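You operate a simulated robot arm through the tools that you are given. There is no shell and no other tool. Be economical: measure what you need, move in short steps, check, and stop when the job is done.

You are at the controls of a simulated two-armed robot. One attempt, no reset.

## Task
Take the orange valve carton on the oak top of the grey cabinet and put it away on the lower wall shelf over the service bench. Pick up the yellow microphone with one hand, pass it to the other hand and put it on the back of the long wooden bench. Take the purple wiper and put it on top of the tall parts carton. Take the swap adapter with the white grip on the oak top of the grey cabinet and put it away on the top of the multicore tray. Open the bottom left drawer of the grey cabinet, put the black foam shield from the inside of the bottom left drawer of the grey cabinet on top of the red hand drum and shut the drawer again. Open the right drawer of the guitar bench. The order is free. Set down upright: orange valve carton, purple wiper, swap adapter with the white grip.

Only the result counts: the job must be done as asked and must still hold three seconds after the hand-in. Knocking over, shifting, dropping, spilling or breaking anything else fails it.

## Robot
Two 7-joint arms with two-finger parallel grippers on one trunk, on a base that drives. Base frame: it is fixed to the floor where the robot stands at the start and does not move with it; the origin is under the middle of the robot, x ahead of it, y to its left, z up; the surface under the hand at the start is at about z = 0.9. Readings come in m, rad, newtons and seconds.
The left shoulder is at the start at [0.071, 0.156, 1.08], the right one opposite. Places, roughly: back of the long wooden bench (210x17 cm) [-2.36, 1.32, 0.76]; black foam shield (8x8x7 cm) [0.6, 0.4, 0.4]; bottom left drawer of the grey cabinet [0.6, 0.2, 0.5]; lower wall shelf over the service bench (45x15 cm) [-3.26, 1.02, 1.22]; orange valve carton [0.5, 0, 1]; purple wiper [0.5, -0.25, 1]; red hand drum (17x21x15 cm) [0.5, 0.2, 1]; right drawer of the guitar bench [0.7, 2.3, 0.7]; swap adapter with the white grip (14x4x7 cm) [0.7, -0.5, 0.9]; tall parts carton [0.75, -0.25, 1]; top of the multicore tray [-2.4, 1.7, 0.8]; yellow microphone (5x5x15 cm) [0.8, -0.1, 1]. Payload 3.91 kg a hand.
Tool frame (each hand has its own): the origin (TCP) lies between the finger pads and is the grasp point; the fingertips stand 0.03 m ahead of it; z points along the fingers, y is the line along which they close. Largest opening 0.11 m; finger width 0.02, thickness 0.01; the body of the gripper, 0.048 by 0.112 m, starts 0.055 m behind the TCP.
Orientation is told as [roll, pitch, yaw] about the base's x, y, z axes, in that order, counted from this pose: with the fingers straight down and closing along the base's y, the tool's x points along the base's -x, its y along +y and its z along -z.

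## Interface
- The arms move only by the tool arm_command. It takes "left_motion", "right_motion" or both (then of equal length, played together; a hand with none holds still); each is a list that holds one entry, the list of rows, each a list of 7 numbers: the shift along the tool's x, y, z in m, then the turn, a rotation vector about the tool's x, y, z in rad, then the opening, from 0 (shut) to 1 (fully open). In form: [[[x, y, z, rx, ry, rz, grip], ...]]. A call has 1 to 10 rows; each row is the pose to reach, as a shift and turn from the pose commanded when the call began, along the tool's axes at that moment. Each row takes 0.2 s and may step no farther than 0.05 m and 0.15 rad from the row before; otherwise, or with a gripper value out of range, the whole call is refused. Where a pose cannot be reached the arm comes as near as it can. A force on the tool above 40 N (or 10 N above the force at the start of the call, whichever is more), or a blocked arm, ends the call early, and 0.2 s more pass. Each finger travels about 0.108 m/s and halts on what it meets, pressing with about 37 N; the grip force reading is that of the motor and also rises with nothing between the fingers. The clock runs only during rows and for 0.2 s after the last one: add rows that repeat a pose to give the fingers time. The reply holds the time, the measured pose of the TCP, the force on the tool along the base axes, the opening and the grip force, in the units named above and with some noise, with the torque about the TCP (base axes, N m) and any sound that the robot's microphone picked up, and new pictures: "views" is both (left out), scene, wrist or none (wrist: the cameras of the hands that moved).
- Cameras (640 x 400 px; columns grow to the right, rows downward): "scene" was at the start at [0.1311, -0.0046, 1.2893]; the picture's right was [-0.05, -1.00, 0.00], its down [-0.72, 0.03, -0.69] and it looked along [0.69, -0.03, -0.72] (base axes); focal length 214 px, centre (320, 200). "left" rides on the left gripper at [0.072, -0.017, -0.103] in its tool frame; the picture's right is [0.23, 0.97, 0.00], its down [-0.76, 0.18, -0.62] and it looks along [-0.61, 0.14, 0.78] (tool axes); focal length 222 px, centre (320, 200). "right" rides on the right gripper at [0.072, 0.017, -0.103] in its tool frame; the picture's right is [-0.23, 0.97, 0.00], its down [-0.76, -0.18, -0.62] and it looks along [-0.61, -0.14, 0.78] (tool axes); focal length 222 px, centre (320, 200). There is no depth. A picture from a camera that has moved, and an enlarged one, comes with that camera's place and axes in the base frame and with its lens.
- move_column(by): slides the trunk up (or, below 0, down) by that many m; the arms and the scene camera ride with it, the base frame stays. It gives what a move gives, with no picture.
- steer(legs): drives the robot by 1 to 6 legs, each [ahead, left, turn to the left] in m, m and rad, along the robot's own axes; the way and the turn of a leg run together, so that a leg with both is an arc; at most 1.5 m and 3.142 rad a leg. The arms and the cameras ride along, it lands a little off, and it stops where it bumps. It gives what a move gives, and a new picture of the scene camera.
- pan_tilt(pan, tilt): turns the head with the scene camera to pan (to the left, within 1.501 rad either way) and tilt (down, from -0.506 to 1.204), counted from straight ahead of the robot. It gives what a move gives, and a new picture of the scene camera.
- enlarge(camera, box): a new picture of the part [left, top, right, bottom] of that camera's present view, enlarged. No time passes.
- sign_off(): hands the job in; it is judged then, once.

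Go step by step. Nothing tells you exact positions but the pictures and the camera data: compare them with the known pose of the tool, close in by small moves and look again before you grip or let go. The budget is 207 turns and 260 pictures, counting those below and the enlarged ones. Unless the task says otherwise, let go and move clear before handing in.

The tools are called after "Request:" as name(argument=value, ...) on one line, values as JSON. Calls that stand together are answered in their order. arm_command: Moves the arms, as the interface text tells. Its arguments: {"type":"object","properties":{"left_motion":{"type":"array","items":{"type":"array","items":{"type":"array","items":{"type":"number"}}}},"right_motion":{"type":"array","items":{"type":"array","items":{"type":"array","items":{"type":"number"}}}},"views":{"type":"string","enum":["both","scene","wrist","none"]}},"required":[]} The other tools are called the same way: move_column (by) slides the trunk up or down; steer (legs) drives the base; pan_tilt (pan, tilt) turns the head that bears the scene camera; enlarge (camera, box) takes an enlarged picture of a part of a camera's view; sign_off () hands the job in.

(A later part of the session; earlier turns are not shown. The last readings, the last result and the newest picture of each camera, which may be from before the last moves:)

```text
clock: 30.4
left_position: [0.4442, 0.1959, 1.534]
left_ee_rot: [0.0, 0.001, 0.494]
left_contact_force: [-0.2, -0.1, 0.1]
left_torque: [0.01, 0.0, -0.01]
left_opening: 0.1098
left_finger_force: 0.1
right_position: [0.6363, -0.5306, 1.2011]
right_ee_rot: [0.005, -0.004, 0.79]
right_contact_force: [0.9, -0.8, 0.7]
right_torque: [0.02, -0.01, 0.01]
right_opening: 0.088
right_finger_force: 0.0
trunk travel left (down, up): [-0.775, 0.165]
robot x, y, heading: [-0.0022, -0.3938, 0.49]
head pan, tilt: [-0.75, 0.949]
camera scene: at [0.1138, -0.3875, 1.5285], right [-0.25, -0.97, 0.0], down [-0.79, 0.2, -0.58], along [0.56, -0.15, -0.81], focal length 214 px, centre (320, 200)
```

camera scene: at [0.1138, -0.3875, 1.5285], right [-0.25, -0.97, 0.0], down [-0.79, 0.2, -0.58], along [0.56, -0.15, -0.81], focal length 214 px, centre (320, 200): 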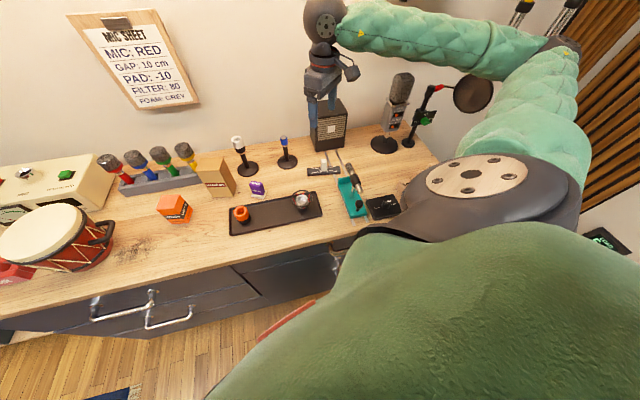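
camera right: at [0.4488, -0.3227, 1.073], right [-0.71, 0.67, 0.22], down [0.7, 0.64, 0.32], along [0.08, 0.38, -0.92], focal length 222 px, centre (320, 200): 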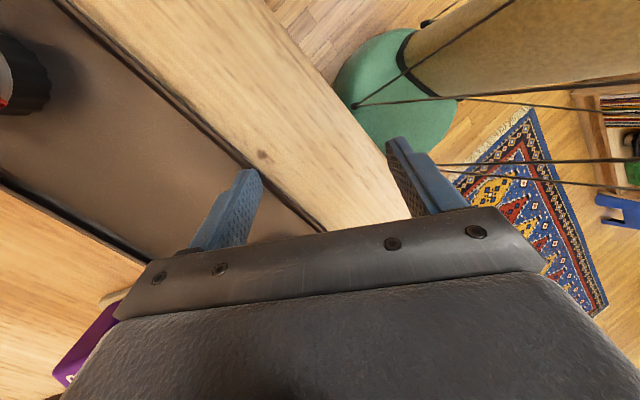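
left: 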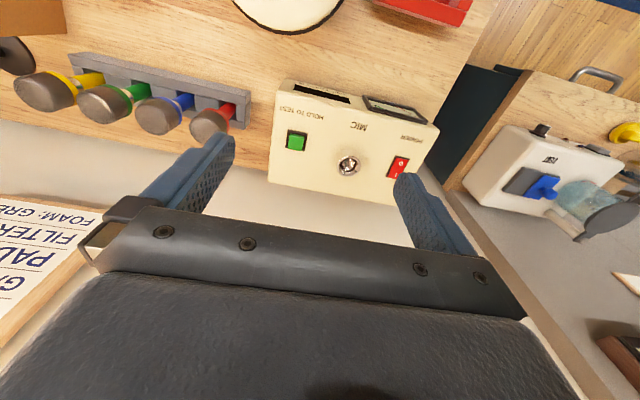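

Now the right hand goes over the wiper at safe height, with yaw 1.08.

Request:
arm_command(right_motion=[[[-0.0275, 0.029, 0, 0, 0, -0.1, 0.8], [-0.055, 0.058, 0, 0, 0, -0.2, 0.8], [-0.0825, 0.0875, 0, 0, 0, -0.29, 0.8], [-0.11, 0.117, 0, 0, 0, -0.29, 0.8], [-0.1375, 0.146, 0, 0, 0, -0.29, 0.8], [-0.165, 0.175, 0, 0, 0, -0.29, 0.8], [-0.165, 0.175, 0.05, 0, 0, -0.29, 0.8], [-0.165, 0.175, 0.1, 0, 0, -0.29, 0.8], [-0.165, 0.175, 0.14, 0, 0, -0.29, 0.8], [-0.165, 0.175, 0.14, 0, 0, -0.29, 0.8]]], views="none")

Request:
enlarge(camera="right", box=[200, 60, 440, 260])

```text
clock: 32.6
left_position: [0.445, 0.1955, 1.534]
left_ee_rot: [0.001, 0.001, 0.495]
left_contact_force: [0.2, 0.7, 0.0]
left_torque: [0.02, 0.0, -0.02]
left_opening: 0.11
left_finger_force: 0.0
right_position: [0.6265, -0.2905, 1.0625]
right_ee_rot: [0.002, -0.009, 1.08]
right_contact_force: [-0.1, 0.5, 0.0]
right_torque: [0.0, 0.04, -0.01]
right_opening: 0.0882
right_finger_force: 0.0
trunk travel left (down, up): [-0.775, 0.165]
robot x, y, heading: [-0.0005, -0.3923, 0.499]
head pan, tilt: [-0.75, 0.949]
```

```text
2.00 times, centred on (320, 160) of right
camera zoom: at [0.5766, -0.3466, 1.1654], right [-0.75, 0.66, 0.01], down [0.52, 0.58, 0.63], along [0.41, 0.47, -0.78], focal length 444 px, centre (320, 280)
```

zoom: 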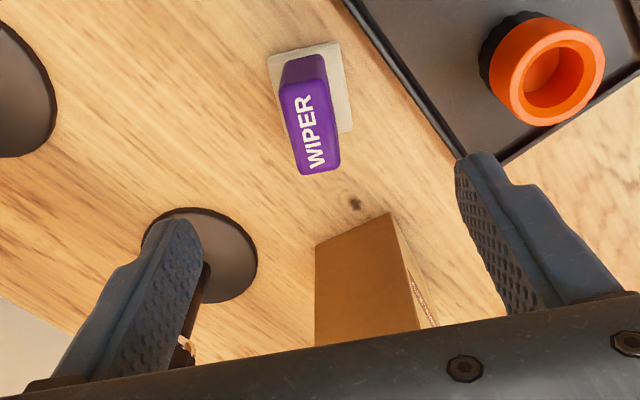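

Well aligned. I descend, settle, close, then lift only 2 cm slowly to see if it holds.

Request:
arm_command(right_motion=[[[0.002, -0.003, 0.04, 0, 0, 0, 0.8], [0.002, -0.003, 0.08, 0, 0, 0, 0.8], [0.002, -0.003, 0.12, 0, 0, 0, 0.8], [0.002, -0.003, 0.12, 0, 0, 0, 0.8], [0.002, -0.003, 0.12, 0, 0, 0, 0.2], [0.002, -0.003, 0.12, 0, 0, 0, 0], [0.002, -0.003, 0.12, 0, 0, 0, 0], [0.002, -0.003, 0.12, 0, 0, 0, 0]]], views="none")

Request:
arm_command(right_motion=[[[0, 0, -0.005, 0, 0, 0, 0], [0, 0, -0.01, 0, 0, 0, 0], [0, 0, -0.015, 0, 0, 0, 0], [0, 0, -0.02, 0, 0, 0, 0]]], views="wrist")

```text
clock: 34.4
left_position: [0.4464, 0.1954, 1.5339]
left_ee_rot: [0.002, 0.001, 0.497]
left_contact_force: [0.2, 0.1, 0.4]
left_torque: [0.03, 0.03, -0.01]
left_opening: 0.1102
left_finger_force: 0.1
right_position: [0.6287, -0.2903, 0.9435]
right_ee_rot: [0.004, -0.005, 1.079]
right_contact_force: [-0.6, -0.4, -0.1]
right_torque: [0.02, -0.05, 0.01]
right_opening: 0.0215
right_finger_force: 36.7
trunk travel left (down, up): [-0.775, 0.165]
robot x, y, heading: [0.0005, -0.3927, 0.494]
head pan, tilt: [-0.75, 0.949]
```

```text
clock: 35.4
left_position: [0.4445, 0.1953, 1.5343]
left_ee_rot: [0.0, 0.001, 0.496]
left_contact_force: [-0.8, -0.2, -0.3]
left_torque: [0.02, 0.03, -0.01]
left_opening: 0.1099
left_finger_force: 0.1
right_position: [0.6282, -0.2923, 0.9628]
right_ee_rot: [0.006, -0.006, 1.078]
right_contact_force: [0.1, -0.2, -0.6]
right_torque: [0.0, 0.01, -0.03]
right_opening: 0.0215
right_finger_force: 37.1
trunk travel left (down, up): [-0.775, 0.165]
robot x, y, heading: [-0.0008, -0.3912, 0.497]
head pan, tilt: [-0.75, 0.949]
camera right: at [0.5786, -0.3489, 1.0656], right [-0.75, 0.66, 0.01], down [0.52, 0.58, 0.63], along [0.41, 0.47, -0.78], focal length 222 px, centre (320, 200)
```

right: 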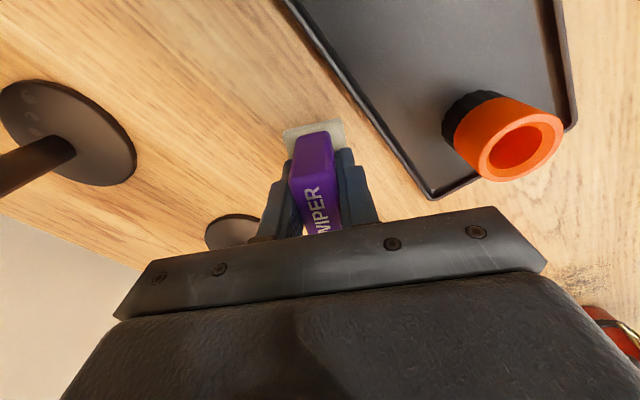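

It holds with a slow lift. I continue slowly upward.

Request:
arm_command(right_motion=[[[0, 0, -0.02, 0, 0, 0, 0], [0, 0, -0.04, 0, 0, 0, 0], [0, 0, -0.06, 0, 0, 0, 0], [0, 0, -0.08, 0, 0, 0, 0], [0, 0, -0.1, 0, 0, 0, 0], [0, 0, -0.12, 0, 0, 0, 0], [0, 0, -0.14, 0, 0, 0, 0], [0, 0, -0.16, 0, 0, 0, 0], [0, 0, -0.17, 0, 0, 0, 0], [0, 0, -0.17, 0, 0, 0, 0]]])

Request:
enlarge(camera="scene", box=[180, 100, 340, 240])

```text
clock: 37.6
left_position: [0.445, 0.1971, 1.5348]
left_ee_rot: [0.003, 0.002, 0.495]
left_contact_force: [-0.4, 0.3, -1.0]
left_torque: [0.01, -0.02, 0.02]
left_opening: 0.1098
left_finger_force: 0.0
right_position: [0.629, -0.2926, 1.133]
right_ee_rot: [0.003, -0.006, 1.079]
right_contact_force: [0.1, 0.6, -1.8]
right_torque: [0.0, 0.01, 0.01]
right_opening: 0.0217
right_finger_force: 36.5
trunk travel left (down, up): [-0.775, 0.165]
robot x, y, heading: [0.0004, -0.3947, 0.497]
head pan, tilt: [-0.75, 0.949]
camera scene: at [0.1141, -0.3877, 1.5285], right [-0.25, -0.97, 0.0], down [-0.79, 0.2, -0.58], along [0.56, -0.15, -0.81], focal length 214 px, centre (320, 200)
camera right: at [0.5785, -0.3498, 1.236], right [-0.75, 0.66, 0.01], down [0.52, 0.58, 0.63], along [0.41, 0.47, -0.78], focal length 222 px, centre (320, 200)
```

scene: 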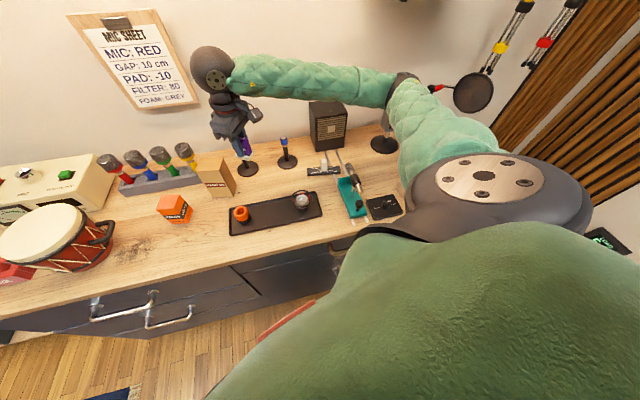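
right: 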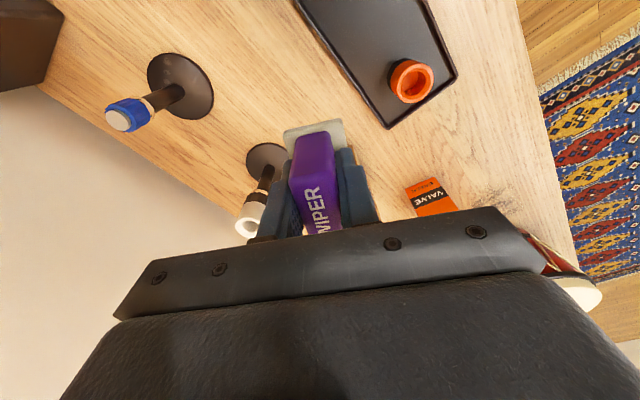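

```text
2.86 times, centred on (260, 170) of scene
camera zoom: at [0.1141, -0.3877, 1.5285], right [-0.25, -0.97, 0.0], down [-0.79, 0.2, -0.58], along [0.56, -0.15, -0.81], focal length 613 px, centre (491, 286)
```

zoom: 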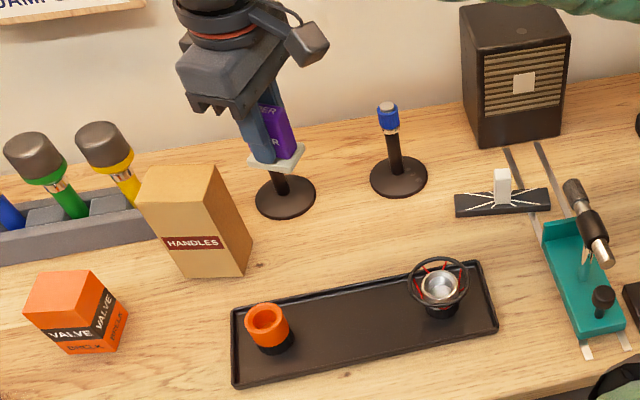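

The wiper is lifted. The carton top centre triangulates to (0.687,-0.168,1.03); I carry it over slowly.

Request:
arm_command(right_motion=[[[-0.02, 0.001, 0, 0, 0, -0.03, 0], [-0.04, 0.002, 0, 0, 0, -0.06, 0], [-0.06, 0.004, 0, 0, 0, -0.09, 0], [-0.08, 0.005, 0, 0, 0, -0.12, 0], [-0.1, 0.006, 0, 0, 0, -0.15, 0], [-0.12, 0.008, 0, 0, 0, -0.15, 0], [-0.139, 0.009, 0, 0, 0, -0.15, 0], [-0.139, 0.009, 0, 0, 0, -0.15, 0]]])

Request:
enlarge(camera="scene", box=[160, 80, 280, 200])

```text
clock: 39.4
left_position: [0.4445, 0.1966, 1.5339]
left_ee_rot: [0.002, -0.001, 0.496]
left_contact_force: [-0.1, 0.4, -0.6]
left_torque: [0.02, -0.02, 0.02]
left_opening: 0.1099
left_finger_force: 0.1
right_position: [0.6866, -0.1665, 1.1337]
right_ee_rot: [0.003, -0.007, 1.229]
right_contact_force: [0.1, 0.5, -0.5]
right_torque: [0.02, -0.01, 0.0]
right_opening: 0.0217
right_finger_force: 37.1
trunk travel left (down, up): [-0.775, 0.165]
robot x, y, heading: [-0.0039, -0.3905, 0.498]
head pan, tilt: [-0.75, 0.949]
camera scene: at [0.1139, -0.3883, 1.5285], right [-0.25, -0.97, 0.0], down [-0.79, 0.2, -0.58], along [0.56, -0.15, -0.81], focal length 214 px, centre (320, 200)
camera right: at [0.6447, -0.2306, 1.2367], right [-0.84, 0.54, 0.0], down [0.42, 0.65, 0.63], along [0.34, 0.53, -0.78], focal length 222 px, centre (320, 200)
```

scene: 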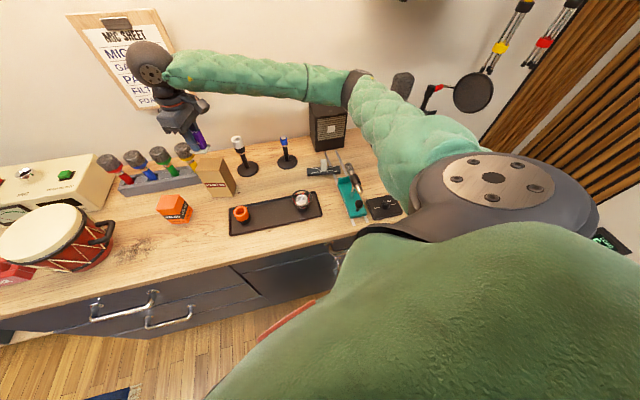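
right: 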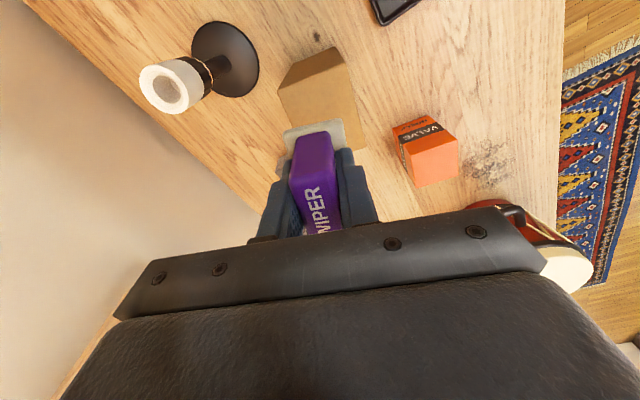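

```text
3.33 times, centred on (220, 140) of scene
camera zoom: at [0.1139, -0.3883, 1.5285], right [-0.25, -0.97, 0.0], down [-0.79, 0.2, -0.58], along [0.56, -0.15, -0.81], focal length 715 px, centre (653, 400)
```

zoom: 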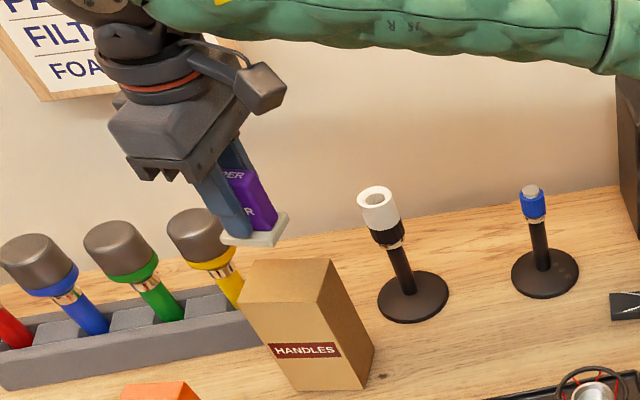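

Alignment over the carton checks out. I lower slowly to just about contact.

Request:
arm_command(right_motion=[[[0, 0, 0.02, 0, 0, 0, 0], [0, 0, 0.04, 0, 0, 0, 0], [0, 0, 0.053, 0, 0, 0, 0], [0, 0, 0.053, 0, 0, 0, 0]]], views="none")

Request:
enlarge(camera="scene", box=[170, 110, 260, 200])

```text
clock: 40.4
left_position: [0.4453, 0.1965, 1.5343]
left_ee_rot: [0.001, 0.002, 0.496]
left_contact_force: [0.3, 1.2, -0.7]
left_torque: [-0.01, 0.02, -0.02]
left_opening: 0.1102
left_finger_force: 0.1
right_position: [0.6875, -0.1669, 1.0816]
right_ee_rot: [0.004, -0.008, 1.229]
right_contact_force: [0.0, 0.9, -0.5]
right_torque: [-0.04, -0.02, 0.03]
right_opening: 0.022
right_finger_force: 37.3
trunk travel left (down, up): [-0.775, 0.165]
robot x, y, heading: [-0.002, -0.3941, 0.498]
head pan, tilt: [-0.75, 0.949]
```

```text
4.44 times, centred on (215, 155) of scene
camera zoom: at [0.114, -0.3876, 1.5285], right [-0.25, -0.97, 0.0], down [-0.79, 0.2, -0.58], along [0.56, -0.15, -0.81], focal length 953 px, centre (787, 400)
```

zoom: 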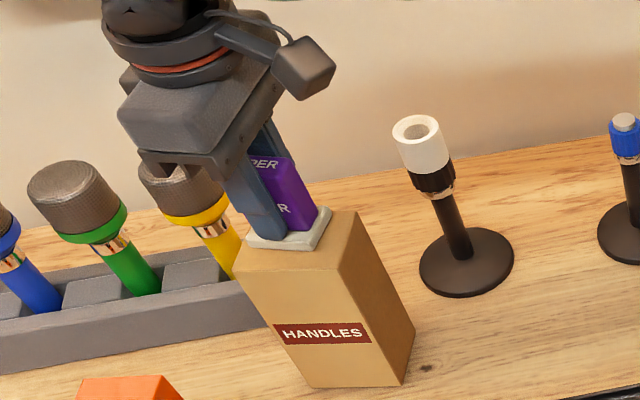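

About a centimetre left; I lower in millimetre steps until contact shows.

Request:
arm_command(right_motion=[[[0, 0, 0.003, 0, 0, 0, 0], [0, 0, 0.006, 0, 0, 0, 0], [0, 0, 0.009, 0, 0, 0, 0], [0, 0, 0.009, 0, 0, 0, 0]]], views="none")

Request:
enlarge(camera="scene", box=[170, 110, 260, 200])

```text
clock: 41.1
left_position: [0.4441, 0.195, 1.5348]
left_ee_rot: [-0.001, 0.0, 0.496]
left_contact_force: [0.6, -0.3, 0.1]
left_torque: [0.0, -0.01, 0.0]
left_opening: 0.1099
left_finger_force: 0.1
right_position: [0.6878, -0.1674, 1.0804]
right_ee_rot: [-0.001, -0.015, 1.228]
right_contact_force: [-7.1, -6.6, 20.1]
right_torque: [-0.68, 0.5, -0.05]
right_opening: 0.0214
right_finger_force: 36.9
trunk travel left (down, up): [-0.775, 0.165]
robot x, y, heading: [-0.0032, -0.391, 0.492]
head pan, tilt: [-0.75, 0.949]
stopped in row 3 (right hand): the force on the tool passed its limit at 45 N (the readings are from after the stop); the commanded pose is now the measured one
```

```text
4.44 times, centred on (215, 155) of scene
camera zoom: at [0.1126, -0.3885, 1.5286], right [-0.25, -0.97, 0.0], down [-0.79, 0.2, -0.58], along [0.56, -0.15, -0.81], focal length 953 px, centre (787, 400)
```

zoom: 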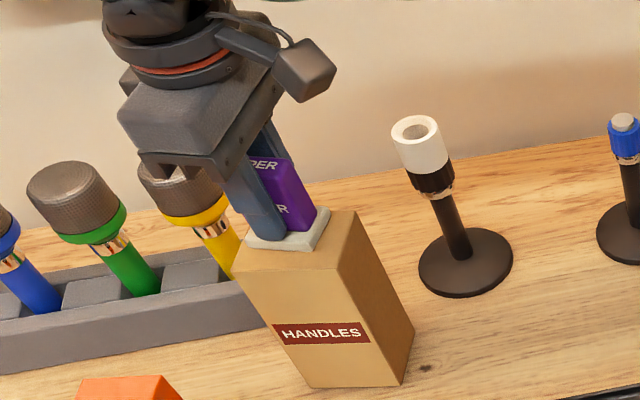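

Contact: it rests on the carton. I ease the pressure slightly and open.

Request:
arm_command(right_motion=[[[0, 0, -0.001, 0, 0, 0, 0], [0, 0, -0.001, 0, 0, 0, 0.3], [0, 0, -0.001, 0, 0, 0, 0.45], [0, 0, -0.001, 0, 0, 0, 0.45]]], views="wrist")

Request:
enlarge(camera="scene", box=[170, 110, 260, 200])

```text
clock: 42.1
left_position: [0.4441, 0.1951, 1.535]
left_ee_rot: [0.001, 0.0, 0.495]
left_contact_force: [0.1, -0.5, 0.2]
left_torque: [0.0, -0.02, 0.0]
left_opening: 0.1104
left_finger_force: 0.1
right_position: [0.6892, -0.1654, 1.0794]
right_ee_rot: [0.002, -0.014, 1.226]
right_contact_force: [-0.8, 0.5, 0.4]
right_torque: [0.0, -0.02, -0.02]
right_opening: 0.0493
right_finger_force: 0.1
trunk travel left (down, up): [-0.775, 0.165]
robot x, y, heading: [0.0003, -0.3933, 0.499]
head pan, tilt: [-0.75, 0.949]
camera right: at [0.6458, -0.2301, 1.1824], right [-0.84, 0.54, 0.0], down [0.42, 0.65, 0.63], along [0.34, 0.53, -0.78], focal length 222 px, centre (320, 200)
```

right: 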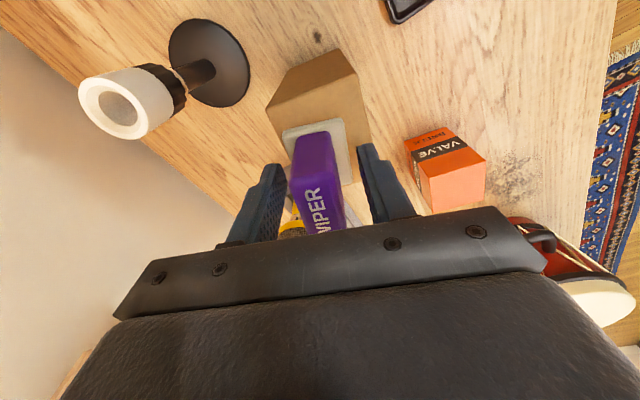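

```text
4.44 times, centred on (215, 155) of scene
camera zoom: at [0.1136, -0.3878, 1.5285], right [-0.25, -0.97, 0.0], down [-0.79, 0.2, -0.58], along [0.56, -0.15, -0.81], focal length 953 px, centre (787, 400)
```

zoom: 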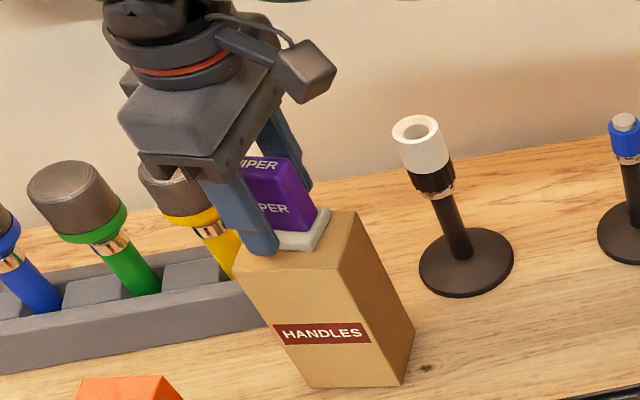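

The wiper stands on the carton. I retreat straight up.

Request:
arm_command(right_motion=[[[0, 0, -0.02, 0, 0, 0, 0.45], [0, 0, -0.04, 0, 0, 0, 0.45], [0, 0, -0.08, 0, 0, 0, 0.45], [0, 0, -0.12, 0, 0, 0, 0.45], [0, 0, -0.15, 0, 0, 0, 0.45]]], views="wrist")

Request:
enlarge(camera="scene", box=[100, 80, 360, 240])

```text
clock: 43.3
left_position: [0.445, 0.1967, 1.5342]
left_ee_rot: [0.0, 0.003, 0.495]
left_contact_force: [-0.6, 0.2, -0.2]
left_torque: [-0.02, 0.01, 0.01]
left_opening: 0.1103
left_finger_force: 0.0
right_position: [0.687, -0.1696, 1.2311]
right_ee_rot: [0.002, -0.012, 1.228]
right_contact_force: [1.2, -0.1, -0.1]
right_torque: [0.02, 0.0, 0.01]
right_opening: 0.0496
right_finger_force: 0.1
trunk travel left (down, up): [-0.775, 0.165]
robot x, y, heading: [-0.0027, -0.395, 0.495]
head pan, tilt: [-0.75, 0.949]
camera right: at [0.6452, -0.2331, 1.3331], right [-0.84, 0.54, 0.0], down [0.42, 0.65, 0.63], along [0.34, 0.53, -0.78], focal length 222 px, centre (320, 200)
```

right: 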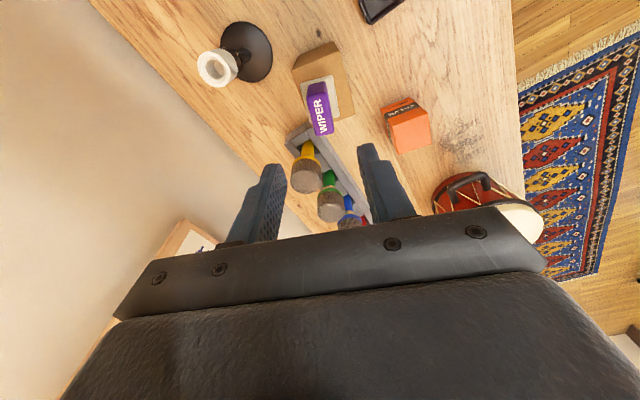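

```text
2.46 times, centred on (230, 160) of scene
camera zoom: at [0.1137, -0.3876, 1.5285], right [-0.25, -0.97, 0.0], down [-0.79, 0.2, -0.58], along [0.56, -0.15, -0.81], focal length 528 px, centre (542, 298)
```

zoom: 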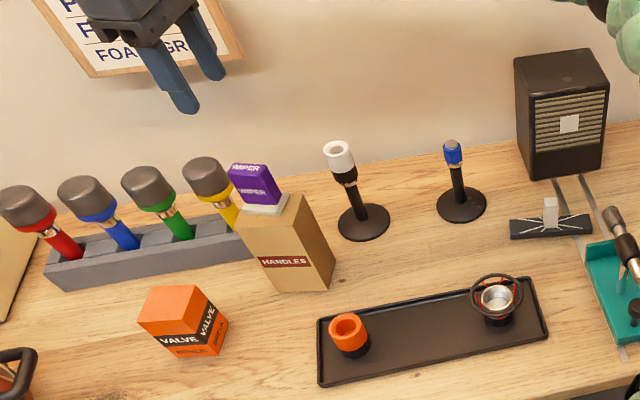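

Wiper done. Next I turn the base back right to reach the adapter with the right hand, and inspect it.

Request:
steer(legs=[[0, 0, -0.4]])

Request:
enlarge(camera="scene", box=[200, 100, 400, 240])

```text
clock: 44.9
left_position: [0.6391, -0.0228, 1.5347]
left_ee_rot: [0.002, 0.002, 0.099]
left_contact_force: [-0.6, -0.7, 0.2]
left_torque: [-0.02, 0.02, -0.02]
left_opening: 0.1096
left_finger_force: 0.0
right_position: [0.72, -0.453, 1.229]
right_ee_rot: [0.001, -0.014, 0.832]
right_contact_force: [-0.4, 0.3, -0.3]
right_torque: [-0.01, -0.01, 0.02]
right_opening: 0.0495
right_finger_force: 0.0
trunk travel left (down, up): [-0.775, 0.165]
robot x, y, heading: [-0.0008, -0.3943, 0.093]
head pan, tilt: [-0.75, 0.949]
camera scene: at [0.1075, -0.4328, 1.5285], right [-0.61, -0.8, 0.0], down [-0.65, 0.49, -0.58], along [0.46, -0.35, -0.81], focal length 214 px, centre (320, 200)
```

scene: 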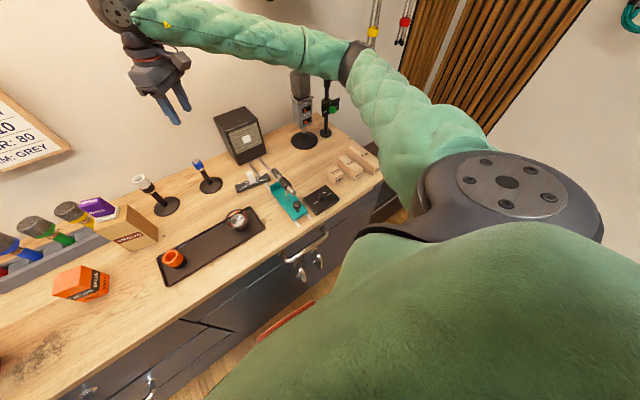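

```text
2.86 times, centred on (300, 170) of scene
camera zoom: at [0.1075, -0.4328, 1.5285], right [-0.61, -0.8, 0.0], down [-0.65, 0.49, -0.58], along [0.46, -0.35, -0.81], focal length 613 px, centre (377, 286)
```

zoom: 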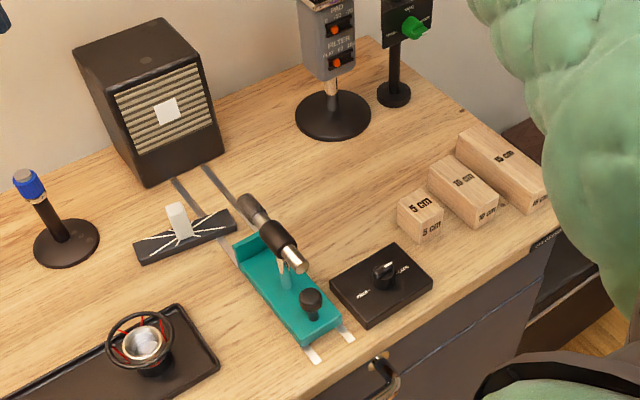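

The adapter's white grip is about (0.670,-0.545), bar yaw about -0.18. I turn the right hand to match and come above it.

Request:
arm_command(right_motion=[[[0.02, -0.005, 0, 0, 0, 0.14, 0.6], [0.04, -0.01, 0, 0, 0, 0.28, 0.6], [0.06, -0.015, 0, 0, 0, 0.42, 0.6], [0.08, -0.02, 0, 0, 0, 0.56, 0.6], [0.102, -0.025, 0, 0, 0, 0.7, 0.6], [0.102, -0.025, 0.03, 0, 0, 0.84, 0.6], [0.102, -0.025, 0.07, 0, 0, 0.97, 0.6], [0.102, -0.025, 0.11, 0, 0, 1.01, 0.6], [0.102, -0.025, 0.14, 0, 0, 1.01, 0.6], [0.102, -0.025, 0.14, 0, 0, 1.01, 0.6]]], views="none")

Request:
enlarge(camera="right", box=[200, 20, 440, 220])

```text
clock: 47.1
left_position: [0.6374, -0.0227, 1.5342]
left_ee_rot: [0.0, 0.001, 0.1]
left_contact_force: [-0.9, 0.3, -0.8]
left_torque: [0.0, 0.01, 0.05]
left_opening: 0.1099
left_finger_force: 0.1
right_position: [0.6707, -0.5427, 1.0883]
right_ee_rot: [0.01, -0.006, -0.181]
right_contact_force: [0.5, -0.8, 0.2]
right_torque: [0.02, -0.01, -0.04]
right_opening: 0.0657
right_finger_force: 0.0
trunk travel left (down, up): [-0.775, 0.165]
robot x, y, heading: [-0.0022, -0.391, 0.101]
head pan, tilt: [-0.75, 0.949]
```

```text
2.00 times, centred on (320, 120) of right
camera zoom: at [0.6007, -0.5139, 1.1923], right [0.4, 0.92, 0.01], down [0.71, -0.32, 0.63], along [0.58, -0.24, -0.78], focal length 444 px, centre (320, 360)
```

zoom: 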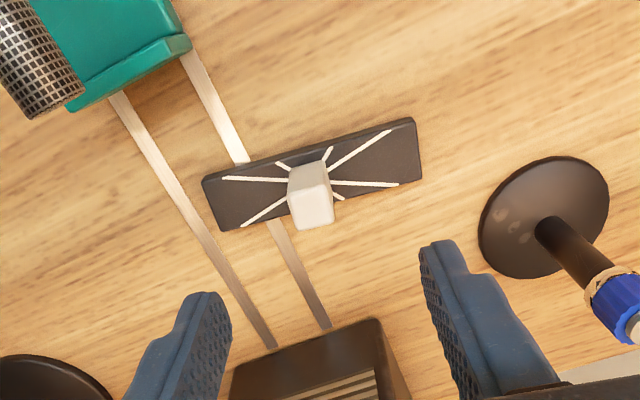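

Centred within 5 mm. I descend, close on the white grip, and lift 1.5 cm slowly.

Request:
arm_command(right_motion=[[[-0.0047, -0.004, 0.04, 0, 0, -0.06, 0.6], [-0.0047, -0.004, 0.08, 0, 0, -0.06, 0.6], [-0.0047, -0.004, 0.11, 0, 0, -0.06, 0.6], [-0.0047, -0.004, 0.13, 0, 0, -0.06, 0.6], [-0.0047, -0.004, 0.13, 0, 0, -0.06, 0.6], [-0.0047, -0.004, 0.13, 0, 0, -0.06, 0.2], [-0.0047, -0.004, 0.13, 0, 0, -0.06, 0], [-0.0047, -0.004, 0.13, 0, 0, -0.06, 0]]], views="wrist")

```text
clock: 48.9
left_position: [0.6385, -0.0229, 1.534]
left_ee_rot: [0.0, 0.001, 0.101]
left_contact_force: [-0.2, 0.4, 0.2]
left_torque: [0.0, 0.05, -0.01]
left_opening: 0.1101
left_finger_force: 0.1
right_position: [0.6778, -0.547, 0.9595]
right_ee_rot: [0.011, -0.008, -0.118]
right_contact_force: [-0.5, -0.5, 1.7]
right_torque: [-0.29, -0.02, -0.04]
right_opening: 0.0215
right_finger_force: 36.9
trunk travel left (down, up): [-0.775, 0.165]
robot x, y, heading: [-0.0004, -0.392, 0.101]
head pan, tilt: [-0.75, 0.949]
camera right: at [0.6052, -0.5228, 1.0619], right [0.34, 0.94, 0.01], down [0.73, -0.27, 0.63], along [0.59, -0.21, -0.78], focal length 222 px, centre (320, 200)
```

right: 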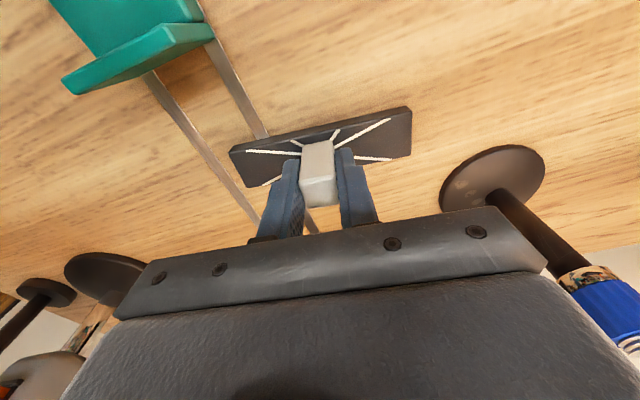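

Gripped on the white block. I lift slowly.

Request:
arm_command(right_motion=[[[0, 0, -0.008, 0, 0, 0, 0], [0, 0, -0.02, 0, 0, 0, 0], [0, 0, -0.035, 0, 0, 0, 0], [0, 0, -0.055, 0, 0, 0, 0], [0, 0, -0.075, 0, 0, 0, 0], [0, 0, -0.1, 0, 0, 0, 0], [0, 0, -0.125, 0, 0, 0, 0], [0, 0, -0.15, 0, 0, 0, 0], [0, 0, -0.175, 0, 0, 0, 0], [0, 0, -0.2, 0, 0, 0, 0]]], views="wrist")

```text
clock: 51.1
left_position: [0.6385, -0.0215, 1.534]
left_ee_rot: [0.0, 0.001, 0.099]
left_contact_force: [-0.2, -0.6, -0.1]
left_torque: [-0.02, 0.01, 0.01]
left_opening: 0.11
left_finger_force: 0.1
right_position: [0.6754, -0.5477, 1.1581]
right_ee_rot: [0.01, -0.005, -0.118]
right_contact_force: [0.7, 0.3, -0.9]
right_torque: [0.05, 0.02, 0.01]
right_opening: 0.0215
right_finger_force: 36.9
trunk travel left (down, up): [-0.775, 0.165]
robot x, y, heading: [0.0012, -0.3953, 0.101]
head pan, tilt: [-0.75, 0.949]
camera right: at [0.6024, -0.5244, 1.262], right [0.34, 0.94, 0.01], down [0.73, -0.27, 0.63], along [0.59, -0.21, -0.78], focal length 222 px, centre (320, 200)
```

right: 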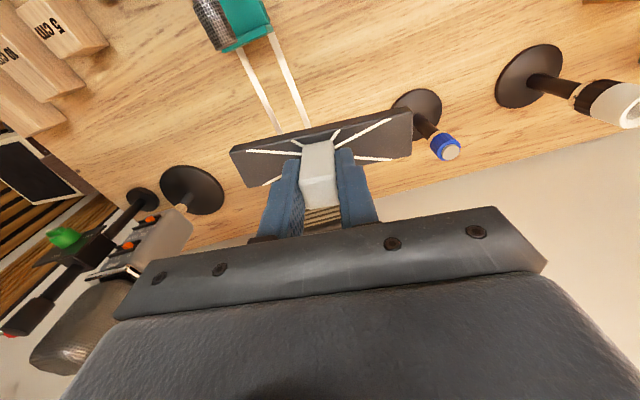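

Adapter is up. Now the left hand comes down over the orange valve carton at about (0.62,-0.027).

Request:
arm_command(left_motion=[[[0.01, 0, 0.05, 0, 0, 0, 1], [0.02, 0, 0.1, 0, 0, 0, 1], [0.02, 0, 0.15, 0, 0, 0, 1], [0.02, 0, 0.2, 0, 0, 0, 1], [0.02, 0, 0.25, 0, 0, 0, 1], [0.02, 0, 0.3, 0, 0, 0, 1], [0.02, 0, 0.35, 0, 0, 0, 1], [0.02, 0, 0.4, 0, 0, 0, 1], [0.02, 0, 0.4, 0, 0, 0, 1]]], views="wrist")

Request:
enlarge(camera="left", box=[200, 20, 440, 220])

```text
refused: row 1 steps farther than a row can; nothing moved
```

```text
2.00 times, centred on (320, 120) of left
camera zoom: at [0.5677, -0.0471, 1.6386], right [-0.32, 0.95, 0.0], down [0.74, 0.25, 0.62], along [0.59, 0.2, -0.78], focal length 444 px, centre (320, 360)
```

zoom: 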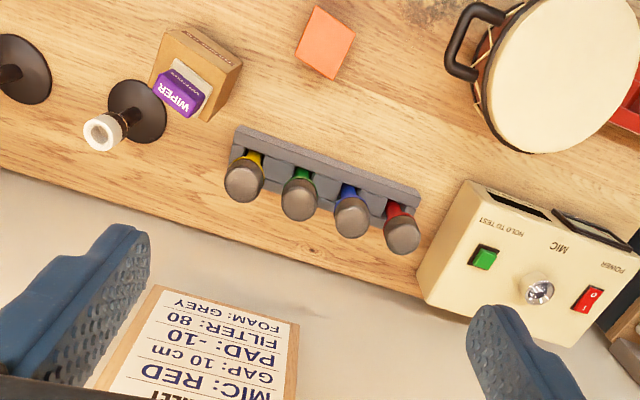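

Row step too long; the carton top is nearer (0.60,-0.028), turned about -0.26. I go again with smaller steps and that yaw.

Request:
arm_command(left_motion=[[[0.01, 0, 0.045, 0, 0, 0.1, 1], [0.02, 0, 0.09, 0, 0, 0.2, 1], [0.03, 0, 0.135, 0, 0, 0.3, 1], [0.038, -0.001, 0.18, 0, 0, 0.35, 1], [0.038, -0.001, 0.23, 0, 0, 0.35, 1], [0.038, -0.001, 0.28, 0, 0, 0.35, 1], [0.038, -0.001, 0.33, 0, 0, 0.35, 1], [0.038, -0.001, 0.38, 0, 0, 0.35, 1], [0.038, -0.001, 0.43, 0, 0, 0.35, 1], [0.038, -0.001, 0.43, 0, 0, 0.35, 1]]], views="none")

Request:
enlarge(camera="left", box=[200, 20, 440, 220])

```text
clock: 53.3
left_position: [0.599, -0.0283, 1.1062]
left_ee_rot: [0.002, 0.0, -0.251]
left_contact_force: [0.0, 0.1, 0.0]
left_torque: [0.02, 0.01, -0.02]
left_opening: 0.1098
left_finger_force: 0.1
right_position: [0.675, -0.5482, 1.159]
right_ee_rot: [0.012, -0.006, -0.119]
right_contact_force: [-0.8, 0.4, -0.4]
right_torque: [0.02, 0.0, 0.07]
right_opening: 0.0213
right_finger_force: 36.8
trunk travel left (down, up): [-0.775, 0.165]
robot x, y, heading: [-0.0021, -0.3926, 0.101]
head pan, tilt: [-0.75, 0.949]
```

```text
2.00 times, centred on (320, 120) of left
camera zoom: at [0.5245, -0.0268, 1.2104], right [0.02, 1.0, 0.0], down [0.78, -0.02, 0.62], along [0.62, -0.01, -0.78], focal length 444 px, centre (320, 360)
```

zoom: 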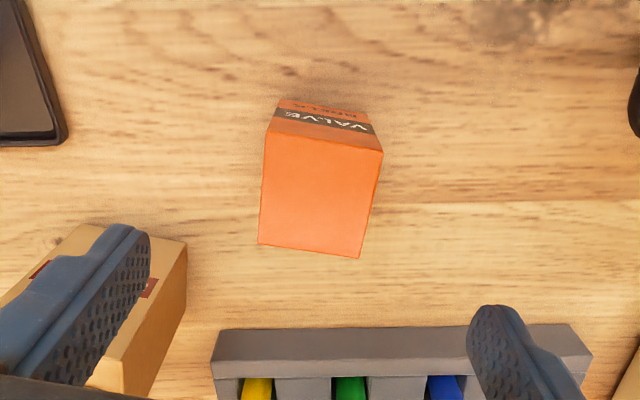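

Well placed. I descend, close on the carton and lift slowly.

Request:
arm_command(left_motion=[[[-0.005, 0, 0.04, 0, 0, -0.09, 1], [-0.005, 0, 0.08, 0, 0, -0.09, 1], [-0.005, 0, 0.12, 0, 0, -0.09, 1], [-0.005, 0, 0.162, 0, 0, -0.09, 1], [-0.005, 0, 0.162, 0, 0, -0.09, 1], [-0.005, 0, 0.162, 0, 0, -0.09, 0.5], [-0.005, 0, 0.162, 0, 0, -0.09, 0.2], [-0.005, 0, 0.162, 0, 0, -0.09, 0.2]]], views="wrist")

```text
clock: 55.1
left_position: [0.6054, -0.0287, 0.9439]
left_ee_rot: [0.0, 0.002, -0.16]
left_contact_force: [0.7, 1.1, -0.1]
left_torque: [0.0, -0.03, 0.0]
left_opening: 0.0546
left_finger_force: 37.3
right_position: [0.6744, -0.5489, 1.1582]
right_ee_rot: [0.01, -0.005, -0.119]
right_contact_force: [-0.6, -0.1, -0.5]
right_torque: [0.0, -0.05, -0.02]
right_opening: 0.0213
right_finger_force: 37.0
trunk travel left (down, up): [-0.775, 0.165]
robot x, y, heading: [0.0004, -0.3893, 0.1]
head pan, tilt: [-0.75, 0.949]
camera left: at [0.5311, -0.0344, 1.048], right [-0.07, 1.0, 0.0], down [0.78, 0.05, 0.62], along [0.62, 0.04, -0.78], focal length 222 px, centre (320, 200)
```

left: 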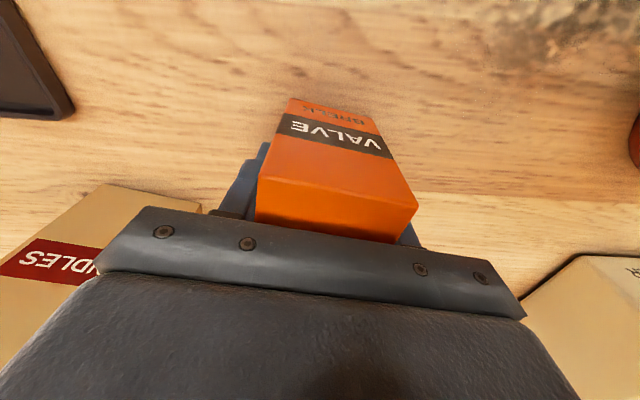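

Carton gripped (5.5 cm). Lift slowly.

Request:
arm_command(left_motion=[[[0, 0, -0.008, 0, 0, 0, 0.2], [0, 0, -0.02, 0, 0, 0, 0.2], [0, 0, -0.035, 0, 0, 0, 0.2], [0, 0, -0.055, 0, 0, 0, 0.2], [0, 0, -0.08, 0, 0, 0, 0.2], [0, 0, -0.105, 0, 0, 0, 0.2], [0, 0, -0.13, 0, 0, 0, 0.2], [0, 0, -0.155, 0, 0, 0, 0.2], [0, 0, -0.18, 0, 0, 0, 0.2], [0, 0, -0.2, 0, 0, 0, 0.2]]], views="none")

Request:
pan_tilt(pan=0.0, tilt=0.8)

```text
clock: 57.3
left_position: [0.606, -0.0276, 1.1449]
left_ee_rot: [0.001, 0.001, -0.158]
left_contact_force: [0.5, 0.1, -0.7]
left_torque: [-0.02, -0.01, -0.02]
left_opening: 0.0547
left_finger_force: 37.2
right_position: [0.6762, -0.5495, 1.1589]
right_ee_rot: [0.01, -0.005, -0.118]
right_contact_force: [-0.1, -0.3, -0.9]
right_torque: [0.0, 0.01, -0.04]
right_opening: 0.0214
right_finger_force: 36.6
trunk travel left (down, up): [-0.775, 0.165]
robot x, y, heading: [-0.0039, -0.3933, 0.1]
head pan, tilt: [-0.75, 0.949]
```

```text
clock: 58.4
left_position: [0.6045, -0.0258, 1.1432]
left_ee_rot: [-0.001, 0.0, -0.16]
left_contact_force: [0.4, 0.3, -0.2]
left_torque: [0.0, 0.01, 0.0]
left_opening: 0.0545
left_finger_force: 37.6
right_position: [0.6743, -0.5484, 1.1589]
right_ee_rot: [0.011, -0.005, -0.117]
right_contact_force: [0.2, 0.8, -1.0]
right_torque: [0.03, -0.01, -0.01]
right_opening: 0.0213
right_finger_force: 36.9
trunk travel left (down, up): [-0.775, 0.165]
robot x, y, heading: [-0.0001, -0.3926, 0.093]
head pan, tilt: [0.0, 0.799]
camera scene: at [0.1299, -0.3807, 1.54], right [0.1, -1.0, 0.0], down [-0.71, -0.07, -0.7], along [0.69, 0.07, -0.72], focal length 214 px, centre (320, 200)
```

scene: 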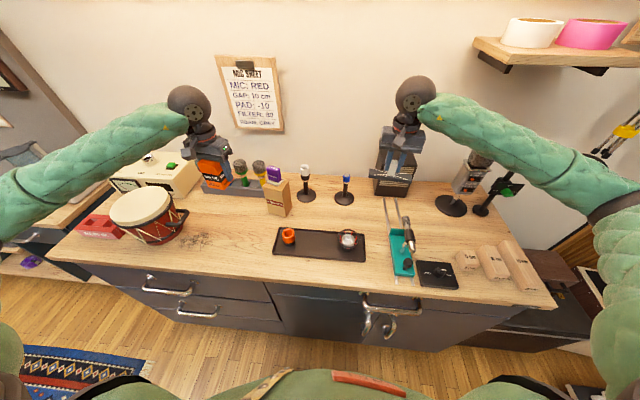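

Both items are held. Before driving I look around to the left and right rear.

Request:
pan_tilt(pan=1.5, tilt=0.45)

Request:
pan_tilt(pan=-1.5, tilt=0.45)

```text
clock: 60.0
left_position: [0.6051, -0.027, 1.1422]
left_ee_rot: [0.001, 0.001, -0.16]
left_contact_force: [-0.4, 0.2, -0.6]
left_torque: [-0.04, 0.0, 0.01]
left_opening: 0.0549
left_finger_force: 37.0
right_position: [0.6747, -0.5487, 1.1588]
right_ee_rot: [0.011, -0.006, -0.118]
right_contact_force: [-0.3, -0.4, -0.3]
right_torque: [-0.02, -0.02, -0.01]
right_opening: 0.0215
right_finger_force: 37.5
trunk travel left (down, up): [-0.775, 0.165]
robot x, y, heading: [-0.0009, -0.394, 0.104]
head pan, tilt: [1.499, 0.45]
camera scene: at [0.0472, -0.2967, 1.5705], right [1.0, 0.03, 0.0], down [0.01, -0.44, -0.9], along [-0.02, 0.9, -0.44], focal length 214 px, centre (320, 200)
```

scene: 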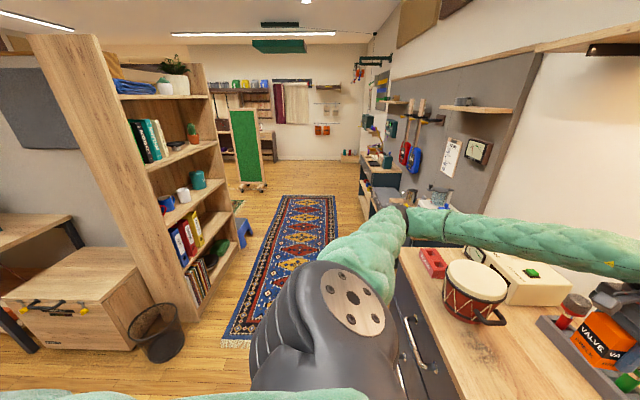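

```text
clock: 62.6
left_position: [0.6048, -0.0279, 1.1428]
left_ee_rot: [-0.001, 0.001, -0.161]
left_contact_force: [0.2, 0.3, -0.5]
left_torque: [0.01, -0.02, -0.02]
left_opening: 0.0543
left_finger_force: 36.8
right_position: [0.6749, -0.55, 1.1572]
right_ee_rot: [0.01, -0.004, -0.118]
right_contact_force: [0.2, 0.3, -0.8]
right_torque: [0.02, -0.01, -0.03]
right_opening: 0.0215
right_finger_force: 37.0
trunk travel left (down, up): [-0.775, 0.165]
robot x, y, heading: [-0.0019, -0.3906, 0.104]
head pan, tilt: [-1.499, 0.45]
camera scene: at [0.0653, -0.4791, 1.5705], right [-0.99, -0.17, 0.0], down [-0.07, 0.43, -0.9], along [0.15, -0.89, -0.44], focal length 214 px, centre (320, 200)
```

scene: 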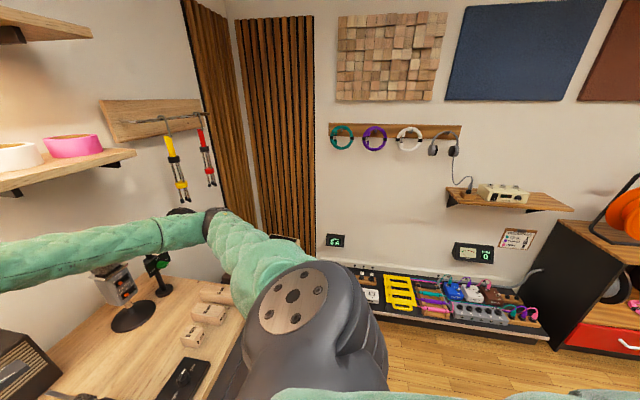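

There's free space behind me. I back off from the cabinet and turn left in stages, looking.

Request:
pan_tilt(pan=0.9, tilt=0.5)

Request:
steer(legs=[[-0.45, 0, 0], [0, 0, 1.6]])

```text
clock: 64.8
left_position: [0.6052, -0.0282, 1.1422]
left_ee_rot: [0.0, 0.002, -0.161]
left_contact_force: [0.2, -0.1, -1.0]
left_torque: [0.01, 0.01, -0.01]
left_opening: 0.0546
left_finger_force: 36.8
right_position: [0.6749, -0.5486, 1.1588]
right_ee_rot: [0.011, -0.003, -0.119]
right_contact_force: [-1.0, 0.4, -1.5]
right_torque: [0.0, -0.02, -0.02]
right_opening: 0.0212
right_finger_force: 37.2
trunk travel left (down, up): [-0.775, 0.165]
robot x, y, heading: [-0.003, -0.3931, 0.098]
head pan, tilt: [0.901, 0.499]
camera scene: at [0.0988, -0.312, 1.566], right [0.84, -0.54, 0.0], down [-0.26, -0.4, -0.88], along [0.47, 0.74, -0.48], focal length 214 px, centre (320, 200)
```

scene: 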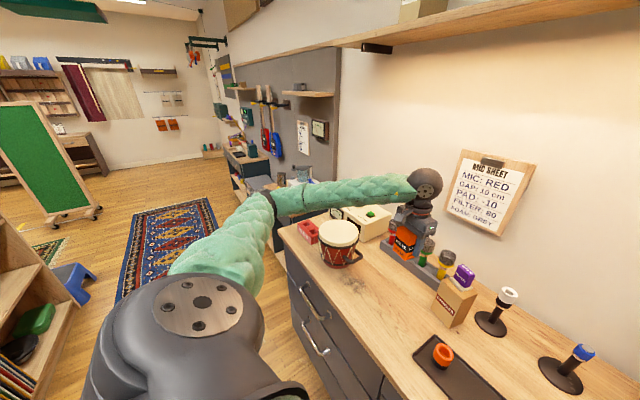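

```text
clock: 71.3
left_position: [-0.8246, 0.1625, 1.1435]
left_ee_rot: [0.001, 0.003, 1.425]
left_contact_force: [0.4, 0.3, -0.4]
left_torque: [0.0, 0.03, 0.01]
left_opening: 0.0547
left_finger_force: 37.3
right_position: [-0.3055, 0.2403, 1.1594]
right_ee_rot: [0.01, -0.006, 1.469]
right_contact_force: [0.1, 0.5, -1.7]
right_torque: [0.0, 0.0, 0.0]
right_opening: 0.0215
right_finger_force: 37.0
trunk travel left (down, up): [-0.775, 0.165]
robot x, y, heading: [-0.4492, -0.4373, 1.691]
head pan, tilt: [0.901, 0.499]
camera scene: at [-0.5326, -0.3408, 1.566], right [0.53, 0.85, 0.0], down [0.41, -0.25, -0.88], along [-0.75, 0.46, -0.48], focal length 214 px, centre (320, 200)
```

scene: 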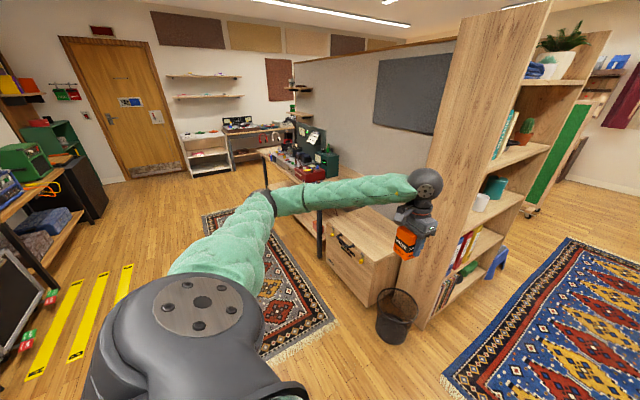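

I see the far corner with a bench along a grey partition and small wall shelves. I zoom in.

Request:
enlarge(camera="scene", box=[160, 50, 400, 210])

```text
2.50 times, centred on (280, 130) of scene
camera zoom: at [-0.5326, -0.3408, 1.566], right [0.53, 0.85, 0.0], down [0.41, -0.25, -0.88], along [-0.75, 0.46, -0.48], focal length 536 px, centre (420, 375)
```

zoom: 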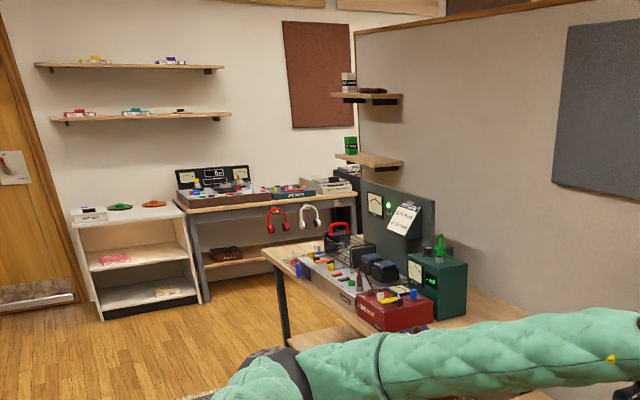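

The target shelf has another close above it, so the carton must be held from the front rather than from above. I return to the cabinet to regrip it with a tilted hand.

Request:
steer(legs=[[0, 0, -1.6], [0.45, 0, 0]])

Request:
pan_tilt(pan=0.4, tilt=0.9)

```text
clock: 78.0
left_position: [0.6133, -0.0464, 1.143]
left_ee_rot: [-0.001, 0.002, -0.18]
left_contact_force: [0.7, 0.6, -0.6]
left_torque: [0.0, 0.02, 0.03]
left_opening: 0.0546
left_finger_force: 36.6
right_position: [0.6724, -0.5684, 1.1587]
right_ee_rot: [0.01, -0.007, -0.138]
right_contact_force: [0.1, -0.1, -1.3]
right_torque: [0.02, 0.02, -0.02]
right_opening: 0.0215
right_finger_force: 36.8
trunk travel left (down, up): [-0.775, 0.165]
robot x, y, heading: [-0.0027, -0.4026, 0.083]
head pan, tilt: [0.901, 0.499]
camera scene: at [0.1018, -0.322, 1.566], right [0.83, -0.56, 0.0], down [-0.27, -0.4, -0.88], along [0.49, 0.73, -0.48], focal length 214 px, centre (320, 200)
```

scene: 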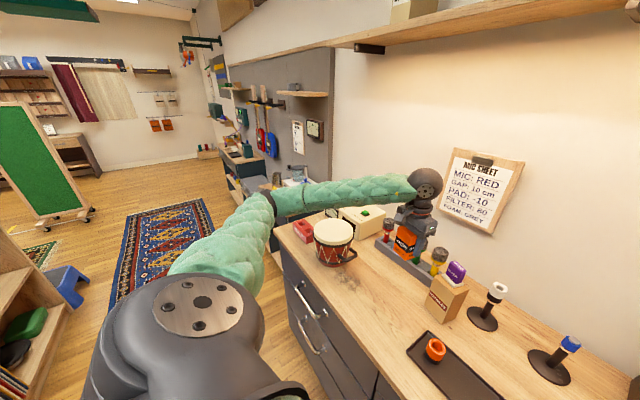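

```text
clock: 78.9
left_position: [0.6133, -0.0466, 1.1435]
left_ee_rot: [0.001, 0.002, -0.179]
left_contact_force: [0.5, 0.3, -1.2]
left_torque: [-0.01, -0.01, -0.03]
left_opening: 0.0545
left_finger_force: 37.3
right_position: [0.6727, -0.5688, 1.1591]
right_ee_rot: [0.012, -0.005, -0.138]
right_contact_force: [-0.1, 0.5, -0.3]
right_torque: [0.01, 0.02, 0.0]
right_opening: 0.0215
right_finger_force: 36.8
trunk travel left (down, up): [-0.775, 0.165]
robot x, y, heading: [-0.0013, -0.4037, 0.078]
head pan, tilt: [0.4, 0.901]
camera scene: at [0.1173, -0.3627, 1.5322], right [0.46, -0.89, 0.0], down [-0.69, -0.36, -0.62], along [0.55, 0.29, -0.78], focal length 214 px, centre (320, 200)
```

scene: 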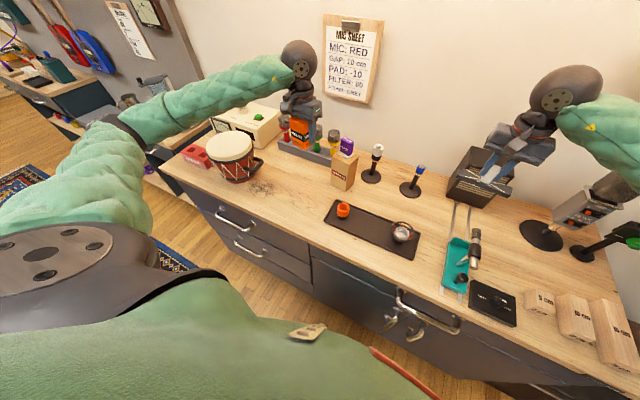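

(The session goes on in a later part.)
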